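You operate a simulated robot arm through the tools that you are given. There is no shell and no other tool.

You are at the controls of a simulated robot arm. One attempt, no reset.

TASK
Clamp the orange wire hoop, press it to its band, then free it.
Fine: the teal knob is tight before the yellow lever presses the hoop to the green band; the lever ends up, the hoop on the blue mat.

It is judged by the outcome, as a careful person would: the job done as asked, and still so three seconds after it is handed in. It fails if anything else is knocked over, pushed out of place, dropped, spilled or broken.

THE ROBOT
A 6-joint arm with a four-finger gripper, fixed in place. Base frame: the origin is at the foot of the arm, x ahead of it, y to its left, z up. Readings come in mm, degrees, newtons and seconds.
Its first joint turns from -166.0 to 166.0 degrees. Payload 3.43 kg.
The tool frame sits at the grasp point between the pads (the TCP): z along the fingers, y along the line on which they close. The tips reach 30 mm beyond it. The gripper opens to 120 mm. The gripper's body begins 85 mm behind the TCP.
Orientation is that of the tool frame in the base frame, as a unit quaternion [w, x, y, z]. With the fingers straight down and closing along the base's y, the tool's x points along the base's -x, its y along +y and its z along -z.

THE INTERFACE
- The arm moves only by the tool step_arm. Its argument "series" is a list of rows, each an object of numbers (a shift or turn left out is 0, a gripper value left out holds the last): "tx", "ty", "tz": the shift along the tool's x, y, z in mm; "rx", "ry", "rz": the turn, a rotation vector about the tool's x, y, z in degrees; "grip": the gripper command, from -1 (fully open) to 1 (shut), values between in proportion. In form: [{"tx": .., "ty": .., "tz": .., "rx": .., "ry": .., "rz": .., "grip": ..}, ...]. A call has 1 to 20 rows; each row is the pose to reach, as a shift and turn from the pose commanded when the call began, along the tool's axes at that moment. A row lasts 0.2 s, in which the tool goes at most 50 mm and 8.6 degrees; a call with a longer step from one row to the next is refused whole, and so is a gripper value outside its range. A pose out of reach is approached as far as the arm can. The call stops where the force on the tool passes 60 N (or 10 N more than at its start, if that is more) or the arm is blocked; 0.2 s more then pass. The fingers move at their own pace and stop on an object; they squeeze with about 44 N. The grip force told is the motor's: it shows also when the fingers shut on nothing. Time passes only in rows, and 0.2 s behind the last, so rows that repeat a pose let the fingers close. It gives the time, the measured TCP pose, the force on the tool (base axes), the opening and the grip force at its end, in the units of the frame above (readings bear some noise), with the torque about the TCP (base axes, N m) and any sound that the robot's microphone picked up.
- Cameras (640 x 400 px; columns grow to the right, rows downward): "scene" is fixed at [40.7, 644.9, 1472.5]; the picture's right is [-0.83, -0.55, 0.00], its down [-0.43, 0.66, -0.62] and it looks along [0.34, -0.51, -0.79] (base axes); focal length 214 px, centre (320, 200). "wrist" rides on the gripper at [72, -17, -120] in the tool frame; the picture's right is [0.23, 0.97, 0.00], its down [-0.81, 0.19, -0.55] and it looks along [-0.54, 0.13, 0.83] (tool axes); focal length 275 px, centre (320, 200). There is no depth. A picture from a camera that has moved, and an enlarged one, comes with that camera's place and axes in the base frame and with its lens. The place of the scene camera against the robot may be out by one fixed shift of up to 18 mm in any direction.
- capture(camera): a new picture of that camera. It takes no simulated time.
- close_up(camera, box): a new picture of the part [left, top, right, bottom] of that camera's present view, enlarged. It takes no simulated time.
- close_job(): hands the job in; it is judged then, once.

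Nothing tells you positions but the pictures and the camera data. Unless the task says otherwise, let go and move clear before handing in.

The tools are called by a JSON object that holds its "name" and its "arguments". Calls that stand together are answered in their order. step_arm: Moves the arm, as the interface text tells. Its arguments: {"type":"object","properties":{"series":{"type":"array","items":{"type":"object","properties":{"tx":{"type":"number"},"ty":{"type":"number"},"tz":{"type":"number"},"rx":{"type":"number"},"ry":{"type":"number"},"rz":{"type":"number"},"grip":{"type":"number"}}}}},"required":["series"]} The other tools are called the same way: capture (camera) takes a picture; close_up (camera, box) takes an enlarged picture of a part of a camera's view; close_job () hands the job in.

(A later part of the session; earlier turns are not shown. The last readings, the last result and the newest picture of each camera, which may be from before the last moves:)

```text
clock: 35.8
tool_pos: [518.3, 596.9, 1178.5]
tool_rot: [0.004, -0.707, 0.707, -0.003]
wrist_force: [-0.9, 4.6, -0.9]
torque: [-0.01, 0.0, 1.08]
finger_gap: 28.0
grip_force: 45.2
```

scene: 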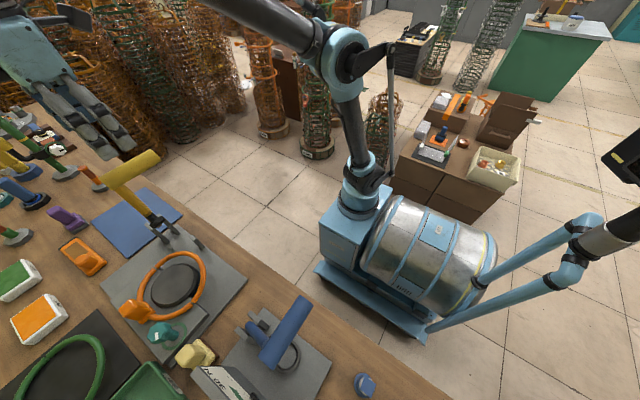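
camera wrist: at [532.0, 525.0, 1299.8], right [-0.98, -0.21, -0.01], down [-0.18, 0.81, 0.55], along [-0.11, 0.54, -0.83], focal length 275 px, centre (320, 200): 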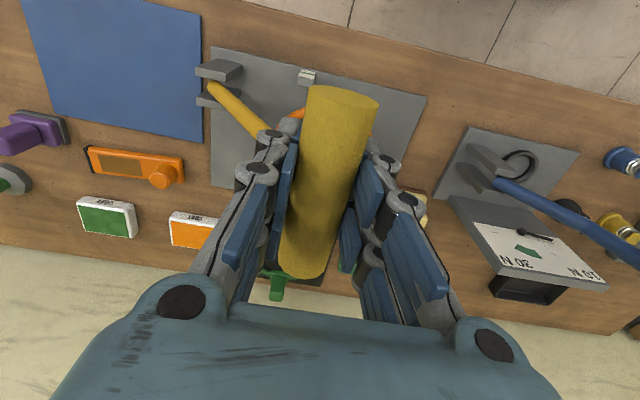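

The grip is neutral now. I'll swing the lever a first 10° along its arc and check the forces.

{"name": "step_arm", "arguments": {"series": [{"ty": 12.1, "tz": 6.5, "rx": 1, "grip": 1}, {"ty": 23.8, "tz": 13.6, "rx": 2}, {"ty": 35.2, "tz": 21.2, "rx": 3}, {"ty": 46.2, "tz": 29.2, "rx": 4}, {"ty": 46.2, "tz": 29.2, "rx": 4}]}}

{"name": "capture", "arguments": {"camera": "wrist"}}

{"name": "close_up", "arguments": {"camera": "scene", "box": [80, 140, 260, 340]}}

```text
clock: 37.0
tool_pos: [472.5, 598.6, 1149.2]
tool_rot: [-0.029, 0.707, -0.706, 0.029]
wrist_force: [0.5, -0.9, -3.0]
torque: [0.05, -0.14, 0.03]
finger_gap: 29.2
grip_force: 44.8
```

```text
taken
camera wrist: at [479.4, 525.3, 1270.5], right [-0.97, -0.23, -0.08], down [-0.24, 0.81, 0.54], along [-0.06, 0.54, -0.84], focal length 275 px, centre (320, 200)
```

wrist: 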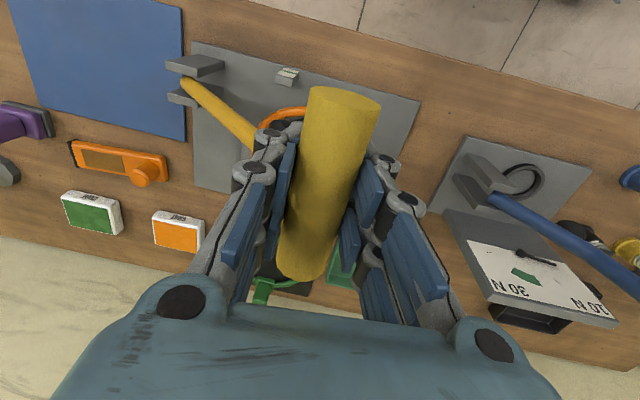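

```text
2.00 times, centred on (170, 240) of scene
camera zoom: at [40.7, 644.9, 1472.5], right [-0.83, -0.55, 0.0], down [-0.43, 0.66, -0.62], along [0.34, -0.51, -0.79], focal length 429 px, centre (620, 120)
```

zoom: 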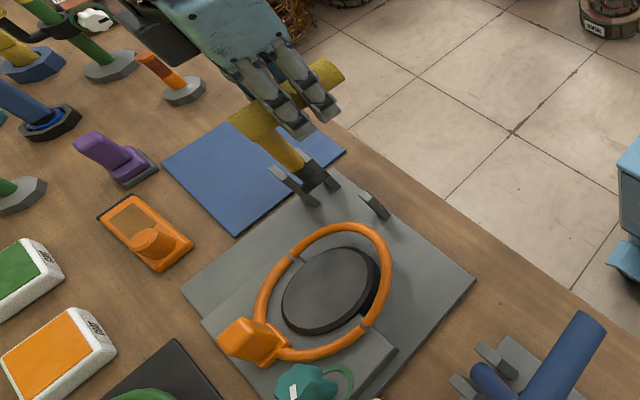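

Forces stay tiny, so the arc model fits. I'll continue to 35° of swing, still above contact.

{"name": "step_arm", "arguments": {"series": [{"ty": 11.2, "tz": 7.8, "rx": 1, "grip": 1}, {"ty": 22.2, "tz": 16.0, "rx": 2}, {"ty": 32.7, "tz": 24.8, "rx": 3}, {"ty": 42.9, "tz": 33.9, "rx": 4}, {"ty": 52.6, "tz": 43.5, "rx": 5}, {"ty": 62.0, "tz": 53.5, "rx": 6}, {"ty": 70.8, "tz": 63.9, "rx": 7}, {"ty": 79.2, "tz": 74.65, "rx": 8}, {"ty": 87.1, "tz": 85.7, "rx": 9}, {"ty": 94.6, "tz": 97.2, "rx": 10}, {"ty": 94.6, "tz": 97.2, "rx": 10}]}}

{"name": "capture", "arguments": {"camera": "wrist"}}

{"name": "capture", "arguments": {"camera": "scene"}}

```text
clock: 39.4
tool_pos: [387.6, 596.7, 1043.8]
tool_rot: [0.09, -0.701, 0.702, -0.089]
wrist_force: [12.9, -1.9, -6.6]
torque: [-0.09, -0.57, -0.22]
finger_gap: 31.3
grip_force: 44.5
```

```text
taken
camera wrist: at [373.5, 525.2, 1165.7], right [-0.94, -0.23, -0.25], down [-0.32, 0.81, 0.49], along [0.09, 0.54, -0.84], focal length 275 px, centre (320, 200)
```

wrist: 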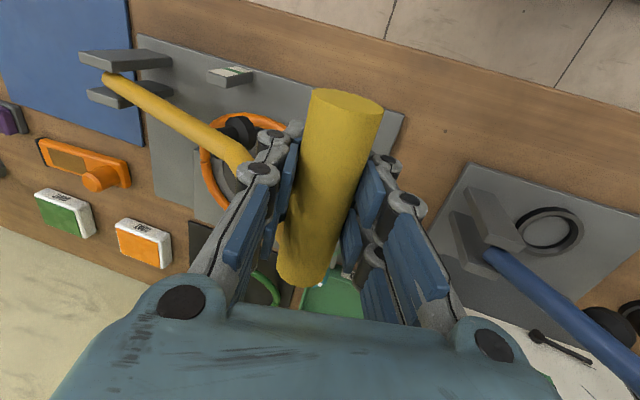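

```text
taken
```

scene: 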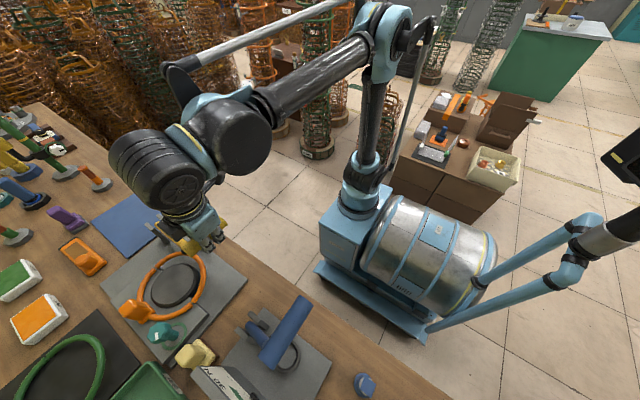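

The foot is coming down over the hoop edge. A small radial force suggests the hinge is nearer (654, 914) with r≈297, so I'll use that arc and continue gently to just before contact.

{"name": "step_arm", "arguments": {"series": [{"ty": -2.0, "tz": 2.2, "grip": 1}, {"ty": 1.2, "tz": 6.1, "rx": 0.5}, {"ty": 4.4, "tz": 10.1, "rx": 1}, {"ty": 7.6, "tz": 14.2, "rx": 1.5}, {"ty": 10.8, "tz": 18.3, "rx": 2}, {"ty": 13.7, "tz": 22.5, "rx": 2.5}, {"ty": 16.7, "tz": 26.8, "rx": 3}, {"ty": 19.6, "tz": 31.1, "rx": 3.5}, {"ty": 22.5, "tz": 35.5, "rx": 4}, {"ty": 22.5, "tz": 35.5, "rx": 4}]}}

{"name": "capture", "arguments": {"camera": "wrist"}}

{"name": "close_up", "arguments": {"camera": "wrist", "box": [60, 20, 300, 170]}}

{"name": "close_up", "arguments": {"camera": "scene", "box": [80, 200, 260, 340]}}

```text
clock: 41.6
tool_pos: [370.3, 597.5, 1004.4]
tool_rot: [-0.115, 0.698, -0.697, 0.113]
wrist_force: [-41.8, 11.7, 10.5]
torque: [0.18, -0.11, 0.22]
finger_gap: 29.5
grip_force: 45.2
```

```text
taken
camera wrist: at [347.8, 525.2, 1124.4], right [-0.92, -0.23, -0.31], down [-0.36, 0.81, 0.46], along [0.15, 0.54, -0.83], focal length 275 px, centre (320, 200)
```

wrist: 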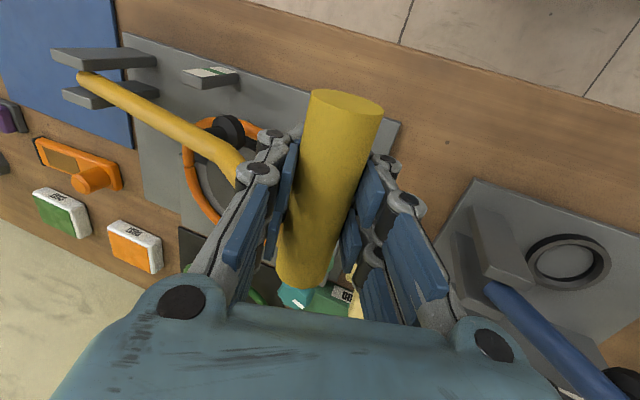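

```text
2.67 times, centred on (180, 95) of wrist
camera zoom: at [347.8, 525.2, 1124.4], right [-0.92, -0.23, -0.31], down [-0.36, 0.81, 0.46], along [0.15, 0.54, -0.83], focal length 734 px, centre (693, 480)
```

zoom: 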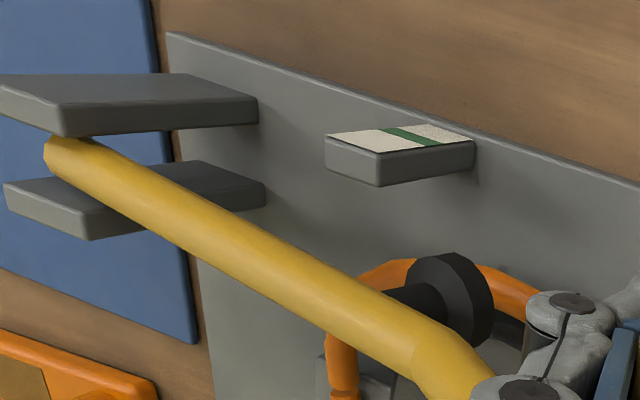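

```text
2.86 times, centred on (170, 270) of scene
camera zoom: at [40.7, 644.9, 1472.5], right [-0.83, -0.55, 0.0], down [-0.43, 0.66, -0.62], along [0.34, -0.51, -0.79], focal length 613 px, centre (749, 0)
```

zoom: 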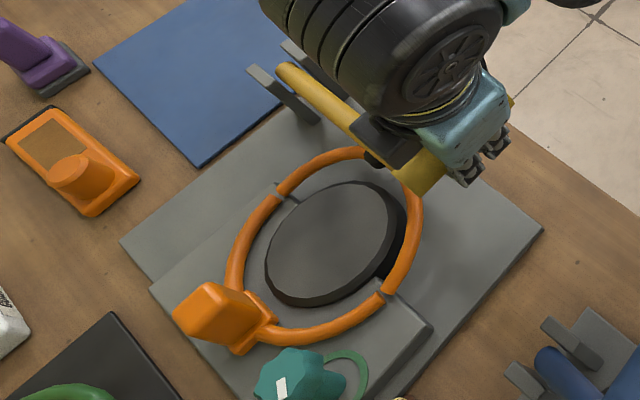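

Force is now pushing outward along the lever (−x), so I'll relax the radial offset before going further.

{"name": "step_arm", "arguments": {"series": [{"ty": 2.0, "tz": -1.5, "grip": 1}, {"ty": 2.0, "tz": -1.5, "grip": 1}]}}

```text
clock: 42.2
tool_pos: [370.6, 597.0, 1005.8]
tool_rot: [-0.114, 0.698, -0.697, 0.115]
wrist_force: [-25.7, 11.1, 6.9]
torque: [-0.18, -0.13, 0.14]
finger_gap: 29.4
grip_force: 45.4
```

{"name": "step_arm", "arguments": {"series": [{"ty": 2.5, "tz": -1.5, "grip": 1}, {"ty": 2.5, "tz": -1.5, "grip": 1}]}}

```text
clock: 42.8
tool_pos: [369.5, 596.7, 1005.8]
tool_rot: [0.115, -0.696, 0.699, -0.115]
wrist_force: [28.6, 4.0, -10.0]
torque: [-0.13, -0.43, -0.08]
finger_gap: 28.9
grip_force: 45.7
```

The contact is stiff and sticky. I'll centre it and move in ~1° steps toward contact, watching the vertical force.

{"name": "step_arm", "arguments": {"series": [{"ty": -1.2, "tz": 0.7, "grip": 1}, {"ty": 0.2, "tz": 3.0}, {"ty": 1.6, "tz": 5.5}, {"ty": 3.0, "tz": 8.0}, {"ty": 3.0, "tz": 8.0}]}}

{"name": "close_up", "arguments": {"camera": "wrist", "box": [60, 20, 300, 170]}}

```text
clock: 44.0
tool_pos: [368.0, 597.1, 997.3]
tool_rot: [-0.114, 0.698, -0.698, 0.113]
wrist_force: [25.5, -5.4, -9.5]
torque: [-0.25, -0.3, -0.61]
finger_gap: 29.5
grip_force: 44.8
```

```text
2.67 times, centred on (180, 95) of wrist
camera zoom: at [345.6, 525.3, 1117.4], right [-0.92, -0.23, -0.31], down [-0.36, 0.81, 0.46], along [0.14, 0.54, -0.83], focal length 734 px, centre (693, 480)
```

zoom: 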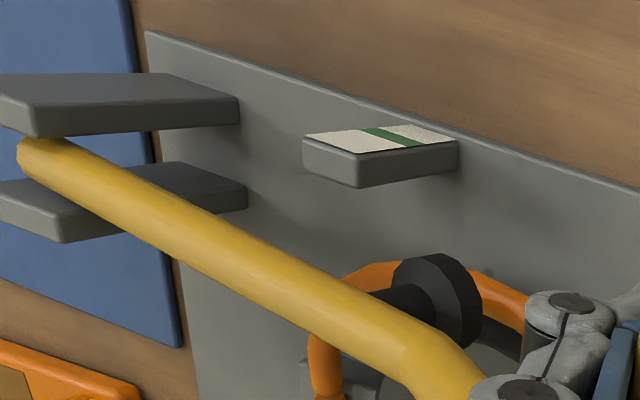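

{"name": "step_arm", "arguments": {"series": [{"ty": -1.0, "tz": 0.4, "grip": 1}, {"ty": 0.9, "tz": 3.0}, {"ty": 2.7, "tz": 6.0}, {"ty": 4.6, "tz": 9.1}, {"ty": 4.6, "tz": 9.1}]}}

{"name": "close_up", "arguments": {"camera": "wrist", "box": [60, 20, 300, 170]}}

{"name": "close_up", "arguments": {"camera": "scene", "box": [130, 230, 230, 330]}}

```text
clock: 45.2
tool_pos: [365.4, 597.8, 987.0]
tool_rot: [0.115, -0.698, 0.698, -0.114]
wrist_force: [-3.1, -11.3, -1.1]
torque: [0.26, -0.21, -0.2]
finger_gap: 29.9
grip_force: 45.3
```

```text
2.67 times, centred on (180, 95) of wrist
camera zoom: at [342.8, 525.2, 1107.5], right [-0.92, -0.23, -0.31], down [-0.36, 0.81, 0.46], along [0.14, 0.54, -0.83], focal length 734 px, centre (693, 480)
```

zoom: 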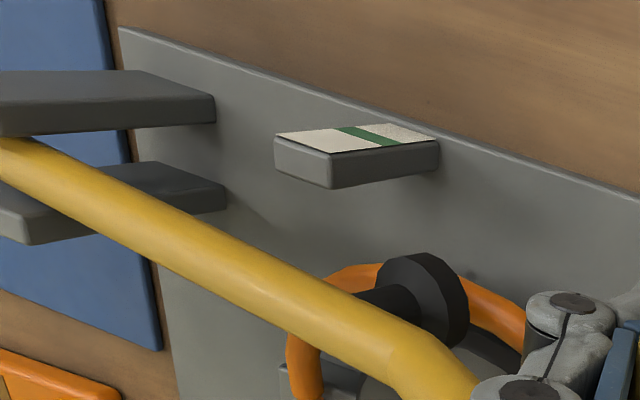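

```text
4.00 times, centred on (180, 280) of scene
camera zoom: at [40.7, 644.9, 1472.5], right [-0.83, -0.55, 0.0], down [-0.43, 0.66, -0.62], along [0.34, -0.51, -0.79], focal length 858 px, centre (880, -120)
```

zoom: 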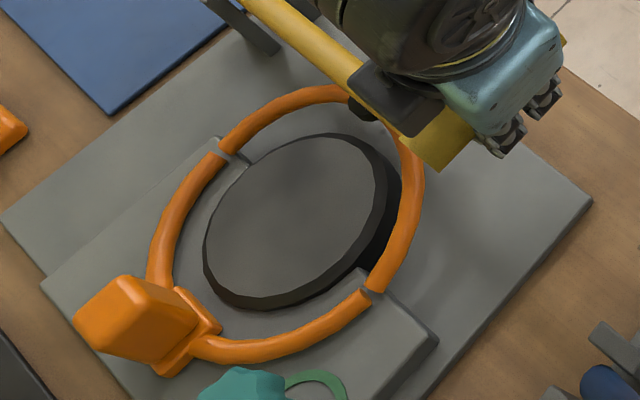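

No clear contact yet, but the foot is about at the hoop's top. I'll continue in 2° steps.

{"name": "step_arm", "arguments": {"series": [{"ty": 1.5, "tz": 2.3, "grip": 1}, {"ty": 3.0, "tz": 4.5}, {"ty": 4.5, "tz": 6.8}, {"ty": 5.8, "tz": 9.0}, {"ty": 5.8, "tz": 9.0}]}}

{"name": "close_up", "arguments": {"camera": "wrist", "box": [60, 20, 300, 170]}}

{"name": "close_up", "arguments": {"camera": "scene", "box": [130, 230, 230, 330]}}

```text
clock: 46.4
tool_pos: [362.9, 596.2, 976.7]
tool_rot: [-0.115, 0.698, -0.697, 0.114]
wrist_force: [-3.5, 3.8, 0.2]
torque: [0.23, -0.41, -0.32]
finger_gap: 30.0
grip_force: 44.9
```

```text
2.67 times, centred on (180, 95) of wrist
camera zoom: at [339.9, 525.2, 1096.9], right [-0.92, -0.23, -0.31], down [-0.36, 0.81, 0.46], along [0.15, 0.54, -0.83], focal length 734 px, centre (693, 480)
```

zoom: 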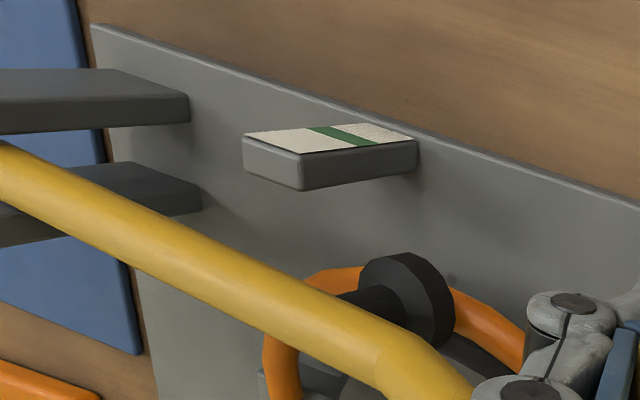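

```text
4.00 times, centred on (180, 280) of scene
camera zoom: at [40.7, 644.9, 1472.5], right [-0.83, -0.55, 0.0], down [-0.43, 0.66, -0.62], along [0.34, -0.51, -0.79], focal length 858 px, centre (880, -120)
```

zoom: 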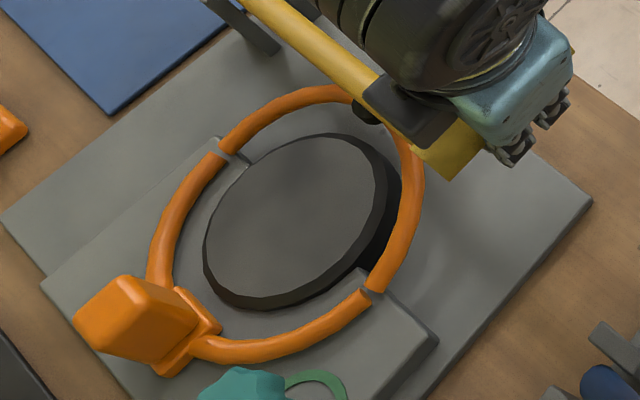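

{"name": "step_arm", "arguments": {"series": [{"ty": 1.4, "tz": 2.3, "grip": 1}, {"ty": 2.8, "tz": 4.6}, {"ty": 4.1, "tz": 6.9}, {"ty": 5.5, "tz": 9.2}, {"ty": 5.5, "tz": 9.2}]}}

{"name": "close_up", "arguments": {"camera": "wrist", "box": [60, 20, 300, 170]}}

{"name": "close_up", "arguments": {"camera": "scene", "box": [130, 230, 230, 330]}}

```text
clock: 47.6
tool_pos: [360.2, 598.1, 966.9]
tool_rot: [0.115, -0.698, 0.698, -0.114]
wrist_force: [-13.9, -3.8, 2.2]
torque: [-0.16, -0.45, -0.26]
finger_gap: 29.5
grip_force: 45.2
```

```text
2.67 times, centred on (180, 95) of wrist
camera zoom: at [337.6, 525.3, 1086.9], right [-0.92, -0.23, -0.31], down [-0.36, 0.81, 0.46], along [0.15, 0.54, -0.83], focal length 734 px, centre (693, 480)
```

zoom: 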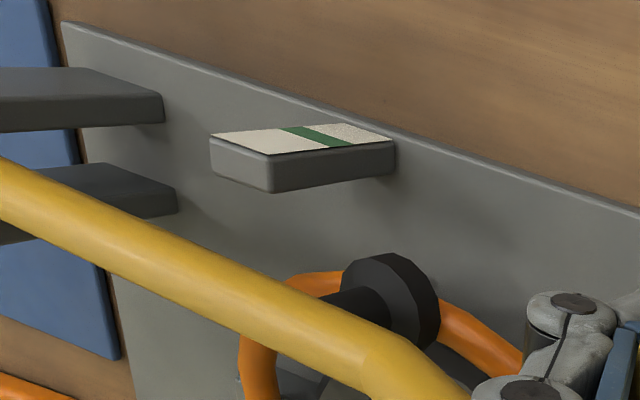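

```text
4.00 times, centred on (180, 280) of scene
camera zoom: at [40.7, 644.9, 1472.5], right [-0.83, -0.55, 0.0], down [-0.43, 0.66, -0.62], along [0.34, -0.51, -0.79], focal length 858 px, centre (880, -120)
```

zoom: 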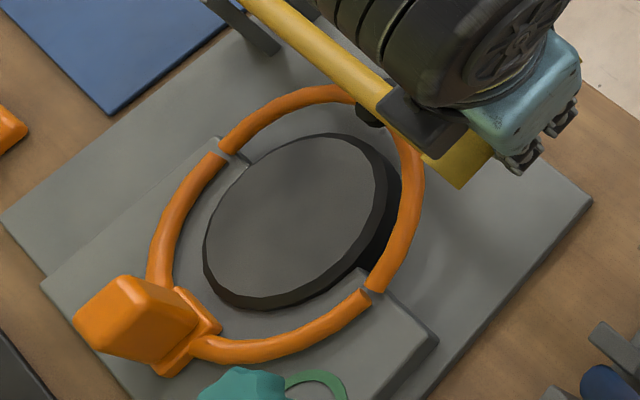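

{"name": "step_arm", "arguments": {"series": [{"ty": 1.7, "tz": 2.3, "grip": 1}, {"ty": 3.4, "tz": 4.7}, {"ty": 3.4, "tz": 4.7}]}}

{"name": "close_up", "arguments": {"camera": "scene", "box": [130, 230, 230, 330]}}

{"name": "step_arm", "arguments": {"series": [{"ty": 1.3, "tz": 2.3, "grip": 1}, {"ty": 2.6, "tz": 4.7}, {"ty": 2.6, "tz": 4.7}]}}

{"name": "close_up", "arguments": {"camera": "scene", "box": [130, 230, 230, 330]}}

{"name": "close_up", "arguments": {"camera": "wrist", "box": [60, 20, 300, 170]}}

```text
clock: 48.4
tool_pos: [359.2, 598.3, 961.5]
tool_rot: [-0.114, 0.698, -0.698, 0.113]
wrist_force: [-13.9, -6.2, 4.0]
torque: [-0.06, -0.42, -0.06]
finger_gap: 29.4
grip_force: 45.1
```

```text
4.00 times, centred on (180, 280) of scene
camera zoom: at [40.7, 644.9, 1472.5], right [-0.83, -0.55, 0.0], down [-0.43, 0.66, -0.62], along [0.34, -0.51, -0.79], focal length 858 px, centre (880, -120)
```

zoom: 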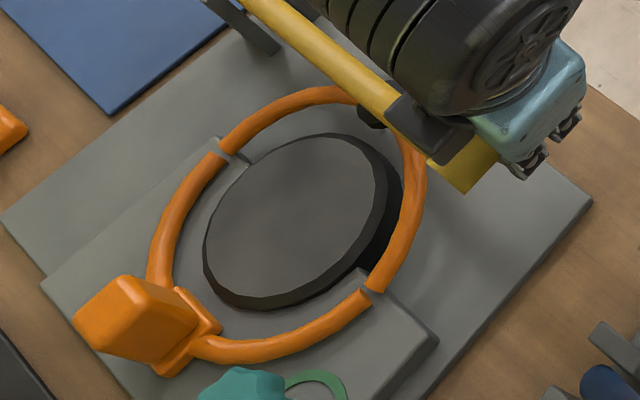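

```text
clock: 49.2
tool_pos: [357.8, 597.9, 955.1]
tool_rot: [0.115, -0.697, 0.699, -0.114]
wrist_force: [-22.6, 1.4, 7.3]
torque: [0.03, -0.4, -0.1]
finger_gap: 29.4
grip_force: 45.2
```

```text
4.00 times, centred on (180, 280) of scene
camera zoom: at [40.7, 644.9, 1472.5], right [-0.83, -0.55, 0.0], down [-0.43, 0.66, -0.62], along [0.34, -0.51, -0.79], focal length 858 px, centre (880, -120)
```

zoom: 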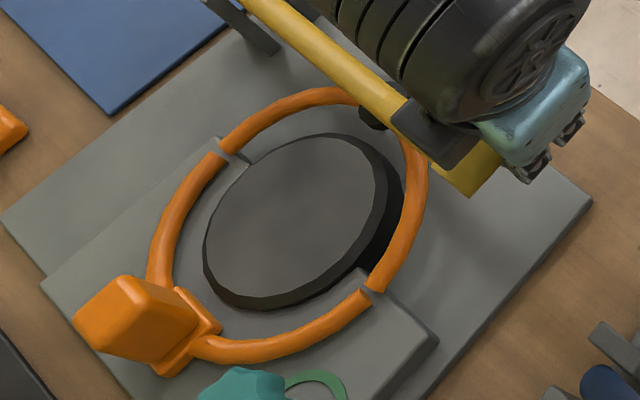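

```text
2.67 times, centred on (180, 95) of wrist
camera zoom: at [335.2, 525.2, 1075.5], right [-0.92, -0.23, -0.31], down [-0.36, 0.81, 0.46], along [0.15, 0.54, -0.83], focal length 734 px, centre (693, 480)
```

zoom: 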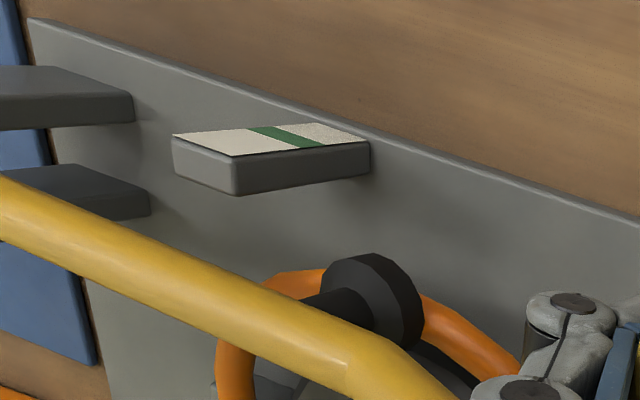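

The hoop edge has started to move, so contact was near TCP z≈964. The hoop must drop about 26 mm to mid-band, which means lowering the handle to about z 918. I'll continue in steps and check the pictures.

{"name": "step_arm", "arguments": {"series": [{"ty": 1.8, "tz": 2.2, "grip": 1}, {"ty": 3.2, "tz": 4.5}, {"ty": 4.6, "tz": 6.9}, {"ty": 6.0, "tz": 9.3}, {"ty": 6.0, "tz": 9.3}]}}

{"name": "close_up", "arguments": {"camera": "scene", "box": [130, 230, 230, 330]}}

{"name": "close_up", "arguments": {"camera": "wrist", "box": [60, 20, 300, 170]}}

```text
clock: 50.4
tool_pos: [356.0, 597.2, 944.9]
tool_rot: [0.116, -0.697, 0.698, -0.115]
wrist_force: [-7.6, 9.7, 5.3]
torque: [-0.19, -0.23, -0.08]
finger_gap: 28.9
grip_force: 45.0
```

```text
4.00 times, centred on (180, 280) of scene
camera zoom: at [40.7, 644.9, 1472.5], right [-0.83, -0.55, 0.0], down [-0.43, 0.66, -0.62], along [0.34, -0.51, -0.79], focal length 858 px, centre (880, -120)
```

zoom: 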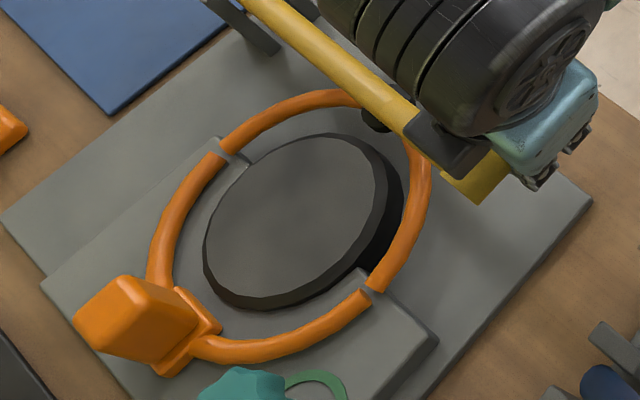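

```text
2.67 times, centred on (180, 95) of wrist
camera zoom: at [333.1, 525.2, 1065.0], right [-0.92, -0.23, -0.31], down [-0.36, 0.81, 0.46], along [0.15, 0.54, -0.83], focal length 734 px, centre (693, 480)
```

zoom: 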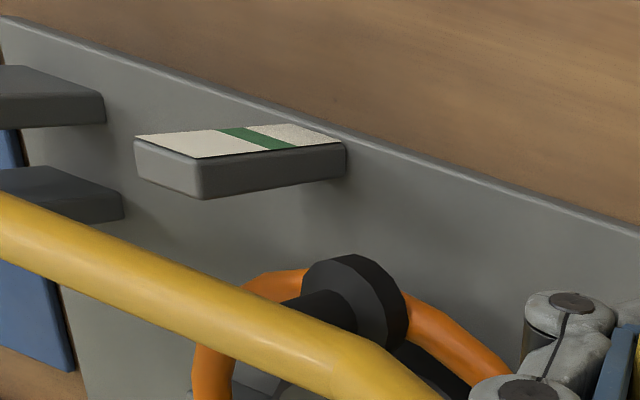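

{"name": "step_arm", "arguments": {"series": [{"ty": 1.3, "tz": 2.5, "grip": 1}, {"ty": 2.5, "tz": 4.9}, {"ty": 3.8, "tz": 7.4}, {"ty": 5.0, "tz": 9.8}, {"ty": 5.0, "tz": 9.8}]}}

{"name": "close_up", "arguments": {"camera": "scene", "box": [130, 230, 230, 330]}}

{"name": "close_up", "arguments": {"camera": "wrist", "box": [60, 20, 300, 170]}}

```text
clock: 51.6
tool_pos: [353.5, 597.7, 935.0]
tool_rot: [-0.114, 0.698, -0.698, 0.114]
wrist_force: [-13.5, 5.2, 5.1]
torque: [0.2, -0.27, 0.15]
finger_gap: 28.1
grip_force: 44.9
```

```text
4.00 times, centred on (180, 280) of scene
camera zoom: at [40.7, 644.9, 1472.5], right [-0.83, -0.55, 0.0], down [-0.43, 0.66, -0.62], along [0.34, -0.51, -0.79], focal length 858 px, centre (880, -120)
```

zoom: 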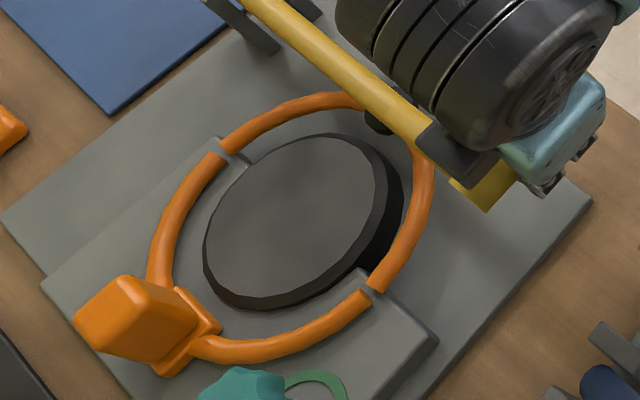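

```text
2.67 times, centred on (180, 95) of wrist
camera zoom: at [331.3, 525.3, 1053.9], right [-0.92, -0.23, -0.31], down [-0.36, 0.81, 0.46], along [0.15, 0.54, -0.83], focal length 734 px, centre (693, 480)
```

zoom: 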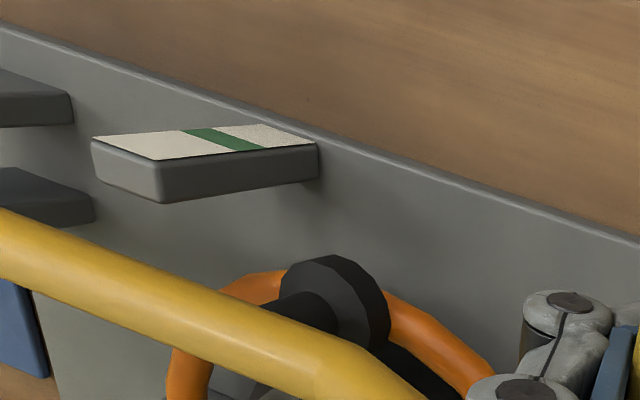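

{"name": "step_arm", "arguments": {"series": [{"ty": 1.5, "tz": 2.3, "grip": 1}, {"ty": 2.6, "tz": 4.6}, {"ty": 3.7, "tz": 6.9}, {"ty": 4.7, "tz": 9.2}, {"ty": 4.7, "tz": 9.2}]}}

{"name": "close_up", "arguments": {"camera": "scene", "box": [130, 230, 230, 330]}}

{"name": "close_up", "arguments": {"camera": "wrist", "box": [40, 20, 280, 170]}}

```text
clock: 52.8
tool_pos: [352.8, 597.1, 923.0]
tool_rot: [0.114, -0.698, 0.698, -0.114]
wrist_force: [-7.2, -5.1, 7.4]
torque: [-0.04, -0.38, 0.04]
finger_gap: 27.8
grip_force: 45.3
```

```text
4.00 times, centred on (180, 280) of scene
camera zoom: at [40.7, 644.9, 1472.5], right [-0.83, -0.55, 0.0], down [-0.43, 0.66, -0.62], along [0.34, -0.51, -0.79], focal length 858 px, centre (880, -120)
```

zoom: 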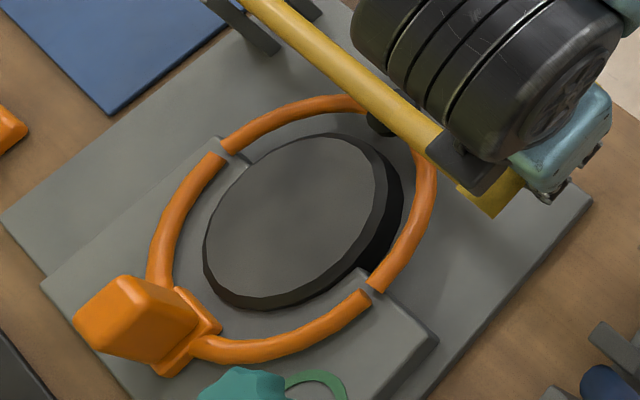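

```text
2.67 times, centred on (160, 95) of wrist
camera zoom: at [330.1, 525.2, 1043.7], right [-0.92, -0.23, -0.31], down [-0.36, 0.81, 0.46], along [0.15, 0.54, -0.83], focal length 734 px, centre (747, 480)
```

zoom: 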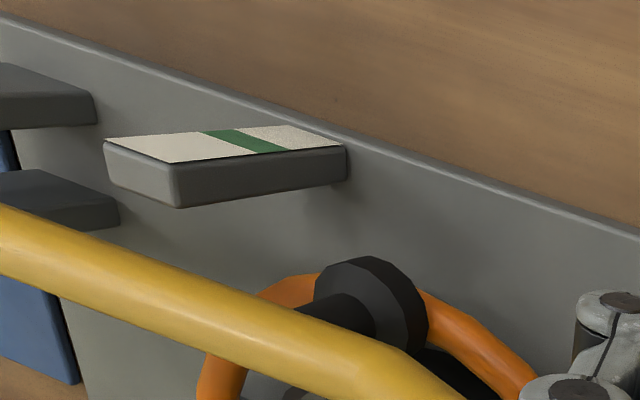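

The estimated hoop edge is now at z≈858, just entering the band from above. I'll go about 6 mm more at the handle to centre it.

{"name": "step_arm", "arguments": {"series": [{"ty": 1.1, "tz": 1.9, "grip": 1}, {"ty": 1.8, "tz": 3.8}, {"ty": 2.5, "tz": 5.7}, {"ty": 2.5, "tz": 5.7}]}}

{"name": "close_up", "arguments": {"camera": "scene", "box": [130, 230, 230, 330]}}

{"name": "close_up", "arguments": {"camera": "wrist", "box": [40, 20, 280, 170]}}

{"name": "capture", "arguments": {"camera": "wrist"}}

{"name": "capture", "arguments": {"camera": "scene"}}

```text
clock: 53.8
tool_pos: [352.4, 597.3, 918.3]
tool_rot: [-0.115, 0.698, -0.698, 0.114]
wrist_force: [-3.7, 2.4, 6.8]
torque: [0.68, -0.33, 0.23]
finger_gap: 28.3
grip_force: 45.1
```

```text
4.00 times, centred on (180, 280) of scene
camera zoom: at [40.7, 644.9, 1472.5], right [-0.83, -0.55, 0.0], down [-0.43, 0.66, -0.62], along [0.34, -0.51, -0.79], focal length 858 px, centre (880, -120)
```

zoom: 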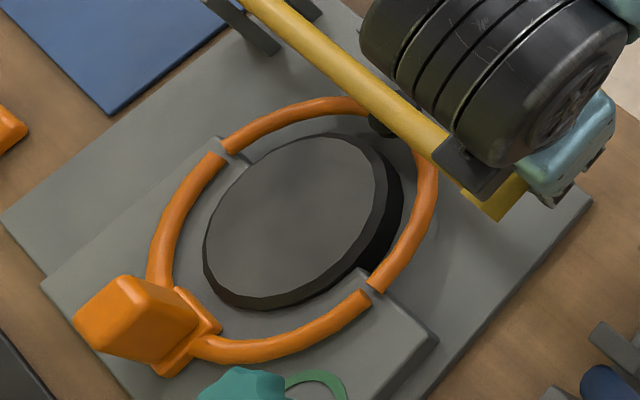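

```text
2.67 times, centred on (160, 95) of wrist
camera zoom: at [329.6, 525.2, 1037.3], right [-0.92, -0.23, -0.31], down [-0.36, 0.81, 0.46], along [0.15, 0.54, -0.83], focal length 734 px, centre (747, 480)
```

zoom: 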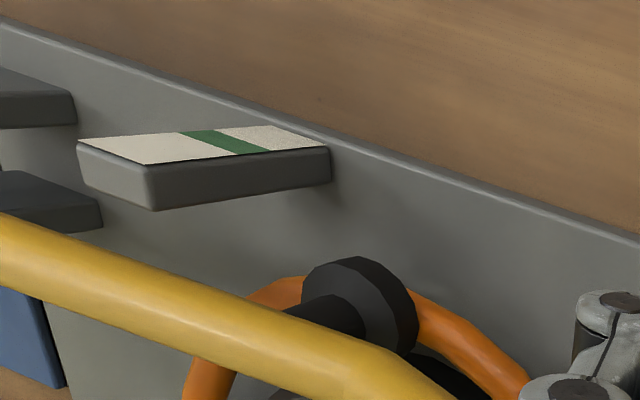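

```text
taken
camera wrist: at [329.6, 525.2, 1037.3], right [-0.92, -0.23, -0.31], down [-0.36, 0.81, 0.46], along [0.15, 0.54, -0.83], focal length 275 px, centre (320, 200)
```

wrist: 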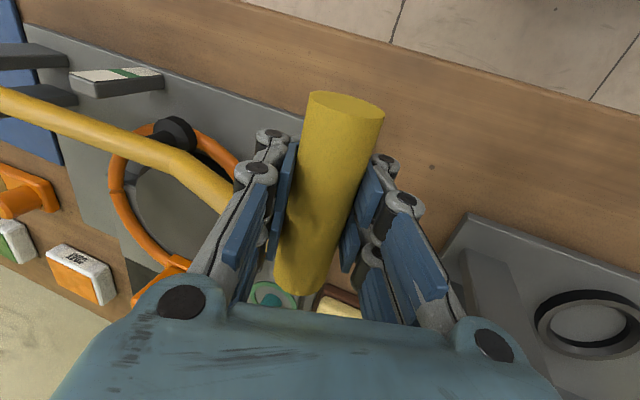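

```text
taken
```

scene: 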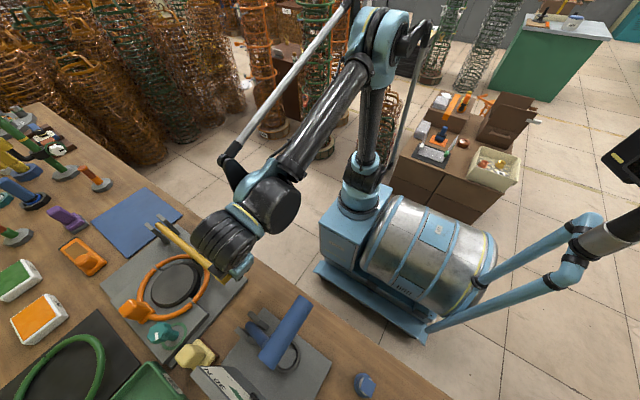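

The estimated drop is now about 25 mm, so the hoop edge sits mid-band. I'll hold briefly and then check for any cue.

{"name": "step_arm", "arguments": {"series": [{"grip": 1}, {"grip": 1}, {"grip": 1}, {"grip": 1}, {"grip": 1}]}}

{"name": "close_up", "arguments": {"camera": "wrist", "box": [60, 50, 180, 125]}}

```text
clock: 55.0
tool_pos: [351.6, 596.1, 917.8]
tool_rot: [0.114, -0.698, 0.698, -0.115]
wrist_force: [-3.8, 3.3, 4.5]
torque: [0.0, 0.05, 0.01]
finger_gap: 27.9
grip_force: 44.8
```

```text
5.33 times, centred on (120, 88) of wrist
camera zoom: at [329.6, 525.2, 1037.4], right [-0.92, -0.23, -0.31], down [-0.36, 0.81, 0.46], along [0.15, 0.54, -0.83], focal length 1468 px, centre (1387, 800)
```

zoom: 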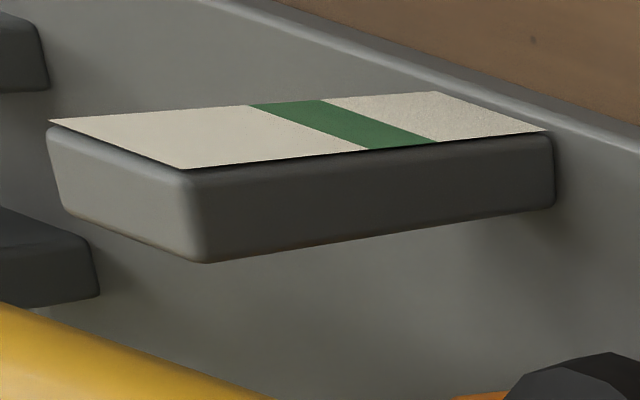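

Re-triangulating from three views puts the green band at z≈855–866 and the hoop's rest height at about 877. That means I'm a little below band centre, so I'll ease the handle up about 15 mm to centre it and hold there.

{"name": "step_arm", "arguments": {"series": [{"ty": -1.9, "tz": -4.6, "grip": 1}, {"ty": -3.8, "tz": -9.3}, {"ty": -5.7, "tz": -13.9}, {"ty": -5.7, "tz": -13.9}, {"ty": -5.7, "tz": -13.9}]}}

{"name": "close_up", "arguments": {"camera": "wrist", "box": [40, 20, 280, 170]}}

{"name": "close_up", "arguments": {"camera": "scene", "box": [130, 230, 230, 330]}}

```text
clock: 56.2
tool_pos: [354.1, 597.9, 932.4]
tool_rot: [0.114, -0.698, 0.698, -0.115]
wrist_force: [11.2, -12.0, -4.9]
torque: [-0.77, 0.16, -0.15]
finger_gap: 28.2
grip_force: 44.8
```

```text
2.67 times, centred on (160, 95) of wrist
camera zoom: at [331.1, 525.3, 1052.8], right [-0.92, -0.23, -0.31], down [-0.36, 0.81, 0.46], along [0.15, 0.54, -0.83], focal length 734 px, centre (747, 480)
```

zoom: 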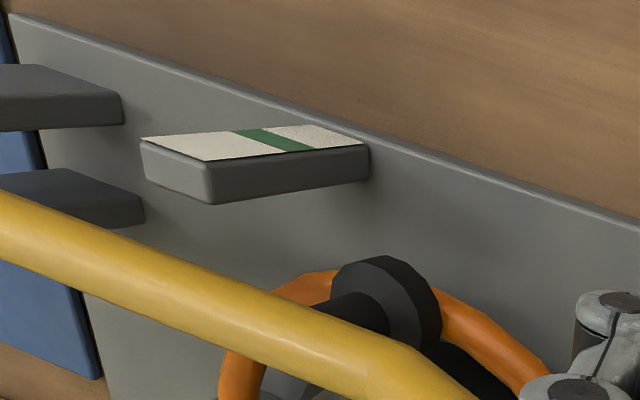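

```text
4.00 times, centred on (180, 280) of scene
camera zoom: at [40.7, 644.9, 1472.5], right [-0.83, -0.55, 0.0], down [-0.43, 0.66, -0.62], along [0.34, -0.51, -0.79], focal length 858 px, centre (880, -120)
```

zoom: 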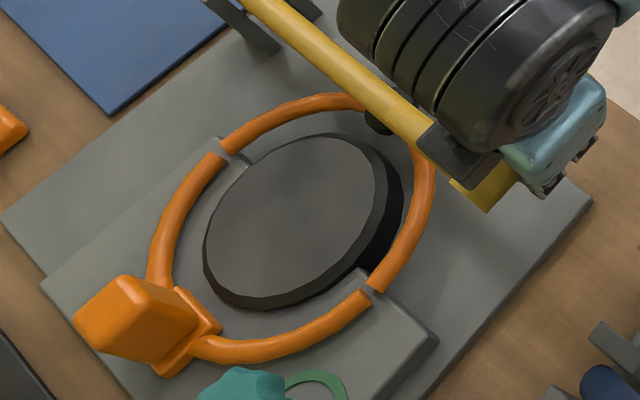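

The hoop follows the foot back up elastically and should be mid-band now. I'll hold here briefly.

{"name": "step_arm", "arguments": {"series": [{"grip": 1}, {"grip": 1}, {"grip": 1}, {"grip": 1}, {"grip": 1}, {"grip": 1}, {"grip": 1}]}}

{"name": "close_up", "arguments": {"camera": "wrist", "box": [90, 70, 290, 195]}}

```text
clock: 57.8
tool_pos: [353.9, 598.2, 932.3]
tool_rot: [-0.114, 0.698, -0.698, 0.114]
wrist_force: [17.8, -15.9, -4.8]
torque: [0.07, 0.12, 0.07]
finger_gap: 27.9
grip_force: 44.8
```

```text
3.20 times, centred on (190, 132) of wrist
camera zoom: at [331.1, 525.3, 1052.6], right [-0.92, -0.23, -0.31], down [-0.36, 0.81, 0.46], along [0.15, 0.54, -0.83], focal length 881 px, centre (736, 416)
```

zoom: 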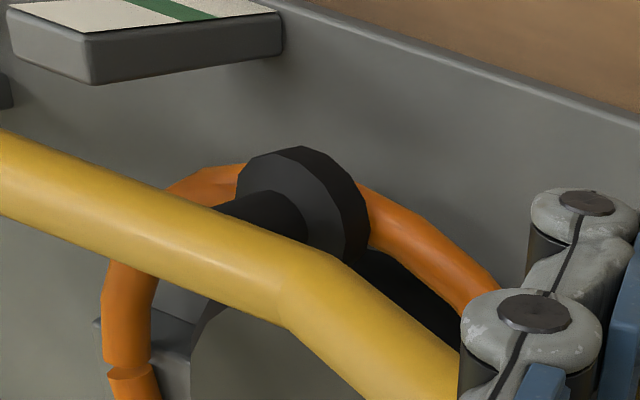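

I'll take a high-zoom scene reference here for later comparison with the rest position.

{"name": "close_up", "arguments": {"camera": "scene", "box": [180, 240, 260, 290]}}

{"name": "step_arm", "arguments": {"series": [{"ty": -2.4, "tz": -4.2, "grip": 1}, {"ty": -4.0, "tz": -9.0}, {"ty": -5.6, "tz": -14.0}, {"ty": -8.7, "tz": -21}, {"ty": -11.7, "tz": -28}, {"ty": -14.7, "tz": -35}, {"ty": -17.8, "tz": -42}, {"ty": -17.8, "tz": -42}]}}

{"name": "close_up", "arguments": {"camera": "scene", "box": [180, 240, 260, 290]}}

```text
8.00 times, centred on (220, 265) of scene
camera zoom: at [40.7, 644.9, 1472.5], right [-0.83, -0.55, 0.0], down [-0.43, 0.66, -0.62], along [0.34, -0.51, -0.79], focal length 1716 px, centre (1120, -320)
```

zoom: 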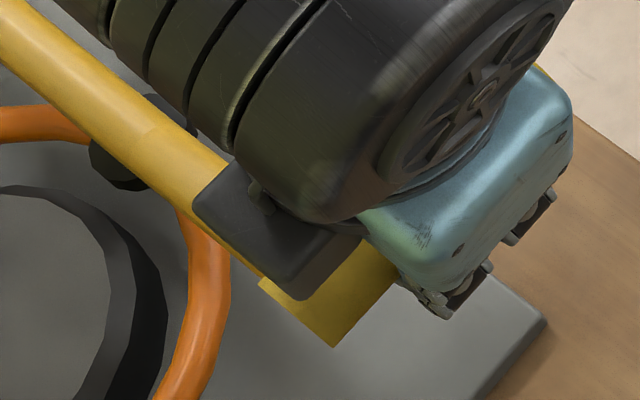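

```text
clock: 59.1
tool_pos: [354.7, 597.4, 965.1]
tool_rot: [0.121, -0.694, 0.699, -0.122]
wrist_force: [116.8, 7.0, -38.4]
torque: [0.45, 2.73, 1.28]
finger_gap: 39.4
grip_force: 45.6
stopped in row 6: the force on the tool passed its limit at 64 N (the readings are from after the stop); the commanded pose is now the measured one
```

```text
8.00 times, centred on (220, 265) of scene
camera zoom: at [40.7, 644.9, 1472.5], right [-0.83, -0.55, 0.0], down [-0.43, 0.66, -0.62], along [0.34, -0.51, -0.79], focal length 1716 px, centre (1120, -320)
```

zoom: 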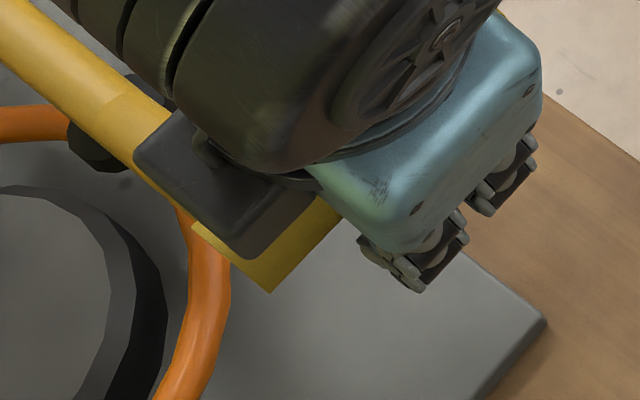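

The radial error built up force on the handle while rising. I'll relieve it at once by shifting +x.

{"name": "step_arm", "arguments": {"series": [{"ty": -2.4, "tz": 0.8, "grip": 1}, {"ty": -4.7, "tz": 1.6}, {"ty": -4.7, "tz": 1.6}]}}

{"name": "close_up", "arguments": {"camera": "scene", "box": [130, 230, 230, 330]}}

{"name": "capture", "arguments": {"camera": "wrist"}}

```text
clock: 59.9
tool_pos: [356.8, 597.6, 966.8]
tool_rot: [0.12, -0.695, 0.699, -0.121]
wrist_force: [106.3, 3.8, -30.6]
torque: [0.2, 2.21, 1.15]
finger_gap: 31.2
grip_force: 44.6
```

```text
4.00 times, centred on (180, 280) of scene
camera zoom: at [40.7, 644.9, 1472.5], right [-0.83, -0.55, 0.0], down [-0.43, 0.66, -0.62], along [0.34, -0.51, -0.79], focal length 858 px, centre (880, -120)
```

zoom: 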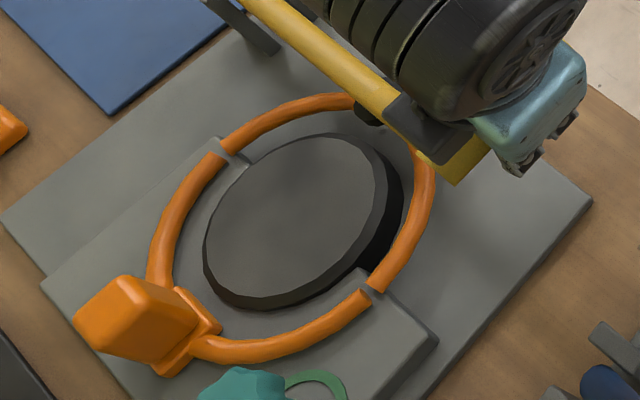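

```text
taken
camera wrist: at [332.3, 525.7, 1086.1], right [-0.92, -0.22, -0.33], down [-0.36, 0.81, 0.46], along [0.17, 0.54, -0.83], focal length 275 px, centre (320, 200)
```

wrist: 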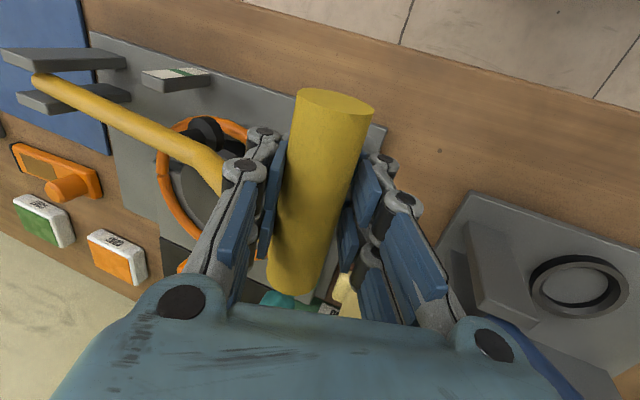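

Side force is still high, so I'll keep shifting toward +x to unload the grip.

{"name": "step_arm", "arguments": {"series": [{"ty": -1.5, "tz": 0.5, "grip": 1}, {"ty": -3.0, "tz": 1.0}, {"ty": -3.0, "tz": 1.0}]}}

```text
clock: 60.7
tool_pos: [359.5, 597.3, 966.7]
tool_rot: [0.121, -0.694, 0.699, -0.121]
wrist_force: [91.2, 7.2, -26.3]
torque: [-0.2, 1.6, 0.91]
finger_gap: 28.0
grip_force: 44.5
```

{"name": "step_arm", "arguments": {"series": [{"ty": -1.5, "tz": 0.5, "grip": 1}, {"ty": -3.0, "tz": 1.0}, {"ty": -4.5, "tz": 1.5}, {"ty": -4.5, "tz": 1.5}]}}

{"name": "close_up", "arguments": {"camera": "wrist", "box": [20, 20, 420, 300]}}

```text
clock: 61.7
tool_pos: [358.4, 597.6, 968.1]
tool_rot: [0.121, -0.696, 0.698, -0.119]
wrist_force: [46.8, 3.1, -13.8]
torque: [-0.48, 0.84, 0.21]
finger_gap: 27.9
grip_force: 44.8
```

```text
1.43 times, centred on (220, 160) of wrist
camera zoom: at [335.4, 525.4, 1086.7], right [-0.92, -0.23, -0.32], down [-0.36, 0.81, 0.46], along [0.16, 0.54, -0.83], focal length 393 px, centre (463, 257)
```

zoom: 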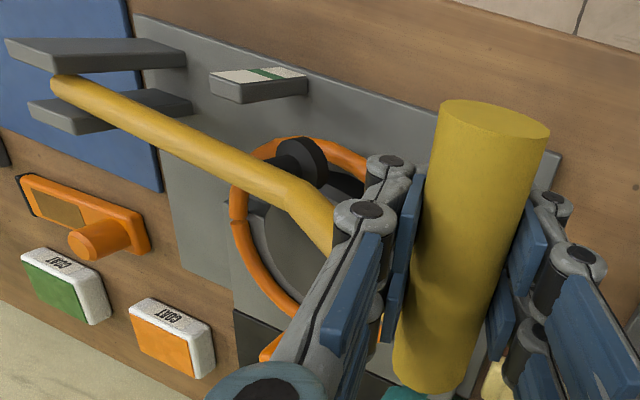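

{"name": "step_arm", "arguments": {"series": [{"ty": -1.5, "tz": 0.5, "grip": 1}, {"ty": -3.0, "tz": 1.0}, {"ty": -3.0, "tz": 1.0}]}}

```text
clock: 62.5
tool_pos: [361.6, 597.9, 967.3]
tool_rot: [0.12, -0.696, 0.698, -0.12]
wrist_force: [14.7, -9.4, -8.6]
torque: [0.09, 1.02, 0.25]
finger_gap: 27.9
grip_force: 44.6
```

The grip is unloaded. The hoop's free half stays down where it was bent, so I'll raise the lever carefully with corrected arc steps and then measure the hoop against the band.

{"name": "step_arm", "arguments": {"series": [{"ty": -4.2, "tz": -5.5, "rx": -0.6, "grip": 1}, {"ty": -8.3, "tz": -11.1, "rx": -1.2}, {"ty": -13.1, "tz": -17.6, "rx": -1.8}, {"ty": -17.9, "tz": -24.2, "rx": -2.4}, {"ty": -17.9, "tz": -24.2, "rx": -2.4}]}}

```text
clock: 63.7
tool_pos: [370.2, 598.3, 997.0]
tool_rot: [0.106, -0.698, 0.701, -0.104]
wrist_force: [-5.1, -12.4, -2.8]
torque: [-0.23, 0.42, -0.06]
finger_gap: 28.0
grip_force: 45.3
```

{"name": "step_arm", "arguments": {"series": [{"ty": -4.7, "tz": -6.5, "rx": -0.6, "grip": 1}, {"ty": -9.5, "tz": -12.9, "rx": -1.2}, {"ty": -14.7, "tz": -19.1, "rx": -1.8}, {"ty": -19.8, "tz": -25.3, "rx": -2.4}, {"ty": -25.2, "tz": -31.2, "rx": -3.0}, {"ty": -30.7, "tz": -37.1, "rx": -3.6}, {"ty": -30.7, "tz": -37.1, "rx": -3.6}]}}

```text
clock: 65.3
tool_pos: [389.7, 597.8, 1039.9]
tool_rot: [0.084, -0.702, 0.703, -0.083]
wrist_force: [21.0, 5.7, -15.3]
torque: [-0.06, 0.5, 0.51]
finger_gap: 27.8
grip_force: 45.2
```

{"name": "step_arm", "arguments": {"series": [{"ty": -6.3, "tz": -5.2, "rx": -0.6, "grip": 1}, {"ty": -12.0, "tz": -10.9, "rx": -1.2}, {"ty": -17.7, "tz": -16.6, "rx": -1.8}, {"ty": -23.4, "tz": -22.2, "rx": -2.4}, {"ty": -29.4, "tz": -27.6, "rx": -3.0}, {"ty": -35.3, "tz": -33.0, "rx": -3.6}, {"ty": -35.3, "tz": -33.0, "rx": -3.6}]}}

{"name": "capture", "arguments": {"camera": "scene"}}

```text
clock: 66.9
tool_pos: [416.1, 598.0, 1081.1]
tool_rot: [0.062, -0.704, 0.705, -0.061]
wrist_force: [21.7, -2.6, -19.9]
torque: [-0.19, 0.5, 0.34]
finger_gap: 27.7
grip_force: 45.0
```

```text
taken
```

scene: 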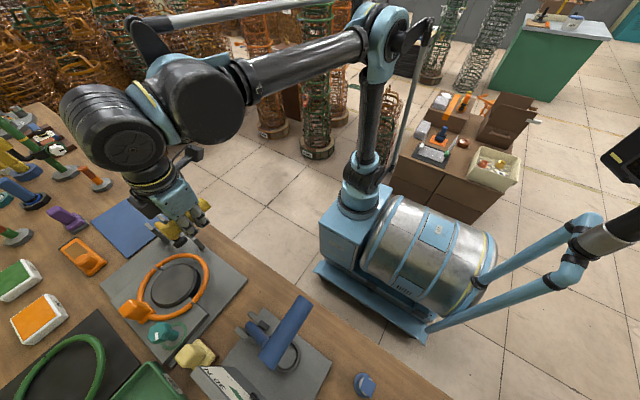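

{"name": "step_arm", "arguments": {"series": [{"ty": -6.9, "tz": -4.4, "rx": -0.6, "grip": 1}, {"ty": -12.9, "tz": -9.6, "rx": -1.2}, {"ty": -19.0, "tz": -14.7, "rx": -1.8}, {"ty": -25.1, "tz": -19.8, "rx": -2.4}, {"ty": -31.5, "tz": -24.5, "rx": -3.0}, {"ty": -38.0, "tz": -29.2, "rx": -3.6}, {"ty": -38.0, "tz": -29.2, "rx": -3.6}]}}

```text
clock: 68.5
tool_pos: [449.4, 597.6, 1116.8]
tool_rot: [0.039, -0.705, 0.707, -0.038]
wrist_force: [12.6, 10.3, -16.2]
torque: [-0.12, 0.46, 0.25]
finger_gap: 28.1
grip_force: 45.0
```

{"name": "step_arm", "arguments": {"series": [{"ty": -6.6, "tz": -4.4, "rx": -0.6, "grip": 1}, {"ty": -13.2, "tz": -8.8, "rx": -1.2}, {"ty": -19.8, "tz": -13.4, "rx": -1.8}, {"ty": -26.4, "tz": -17.9, "rx": -2.4}, {"ty": -33.2, "tz": -22.0, "rx": -3.0}, {"ty": -40.0, "tz": -26.0, "rx": -3.6}, {"ty": -47.0, "tz": -29.8, "rx": -4.2}, {"ty": -53.9, "tz": -33.6, "rx": -4.8}, {"ty": -53.9, "tz": -33.6, "rx": -4.8}]}}

{"name": "close_up", "arguments": {"camera": "scene", "box": [80, 140, 260, 340]}}

```text
clock: 70.5
tool_pos: [499.5, 597.3, 1155.0]
tool_rot: [0.01, -0.707, 0.707, -0.009]
wrist_force: [16.0, 6.2, -31.2]
torque: [-0.32, 0.28, 0.54]
finger_gap: 27.9
grip_force: 44.7
```

```text
2.00 times, centred on (170, 240) of scene
camera zoom: at [40.7, 644.9, 1472.5], right [-0.83, -0.55, 0.0], down [-0.43, 0.66, -0.62], along [0.34, -0.51, -0.79], focal length 429 px, centre (620, 120)
```

zoom: 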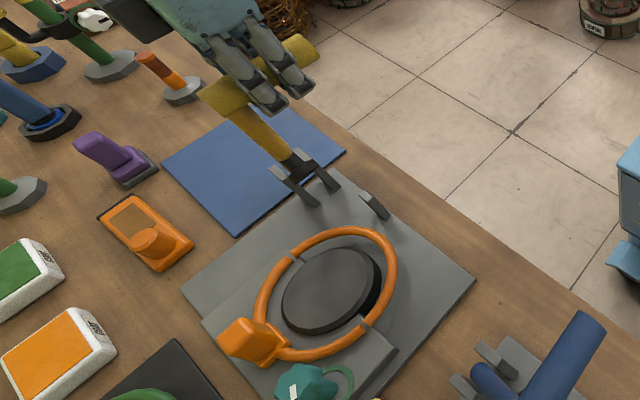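

{"name": "step_arm", "arguments": {"series": [{"ty": -0.8, "tz": 1.2, "grip": 1}, {"ty": -7.6, "tz": -2.9, "rx": -0.4}, {"ty": -14.4, "tz": -6.8, "rx": -0.8}, {"ty": -20.7, "tz": -10.2, "rx": -1}, {"ty": -27, "tz": -13.4, "rx": -1}, {"ty": -27, "tz": -13.4, "rx": -1}]}}

{"name": "close_up", "arguments": {"camera": "scene", "box": [80, 140, 260, 340]}}

{"name": "close_up", "arguments": {"camera": "scene", "box": [100, 235, 260, 335]}}

```text
clock: 71.7
tool_pos: [511.5, 596.6, 1171.4]
tool_rot: [0.005, -0.706, 0.708, -0.007]
wrist_force: [36.2, -5.8, -65.8]
torque: [-0.37, 0.32, 0.53]
finger_gap: 29.1
grip_force: 45.4
stopped in row 5: the force on the tool passed its limit at 67 N (the readings are from after the stop); the commanded pose is now the measured one
```

```text
2.00 times, centred on (170, 240) of scene
camera zoom: at [40.7, 644.9, 1472.5], right [-0.83, -0.55, 0.0], down [-0.43, 0.66, -0.62], along [0.34, -0.51, -0.79], focal length 429 px, centre (620, 120)
```

zoom: 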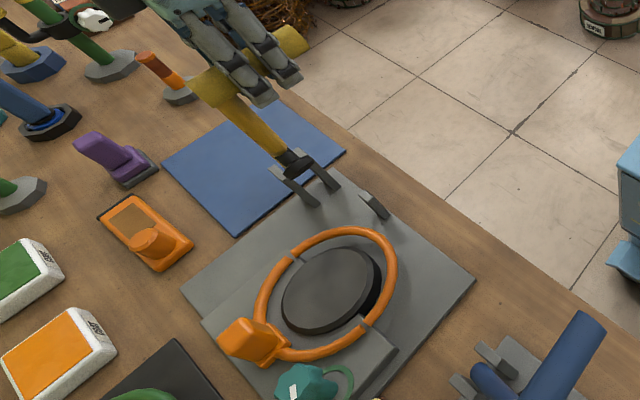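

```text
4.00 times, centred on (180, 285) of scene
camera zoom: at [40.7, 644.9, 1472.5], right [-0.83, -0.55, 0.0], down [-0.43, 0.66, -0.62], along [0.34, -0.51, -0.79], focal length 858 px, centre (880, -140)
```

zoom: 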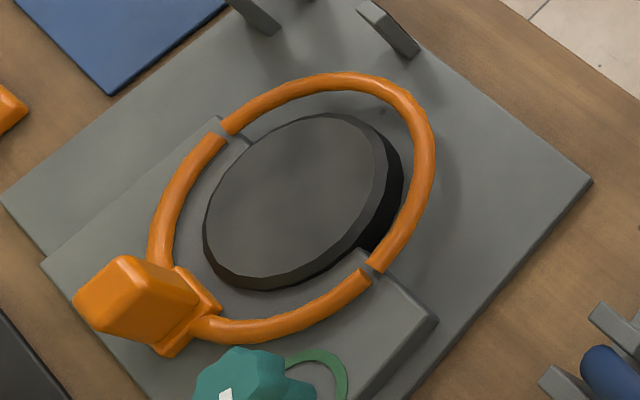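

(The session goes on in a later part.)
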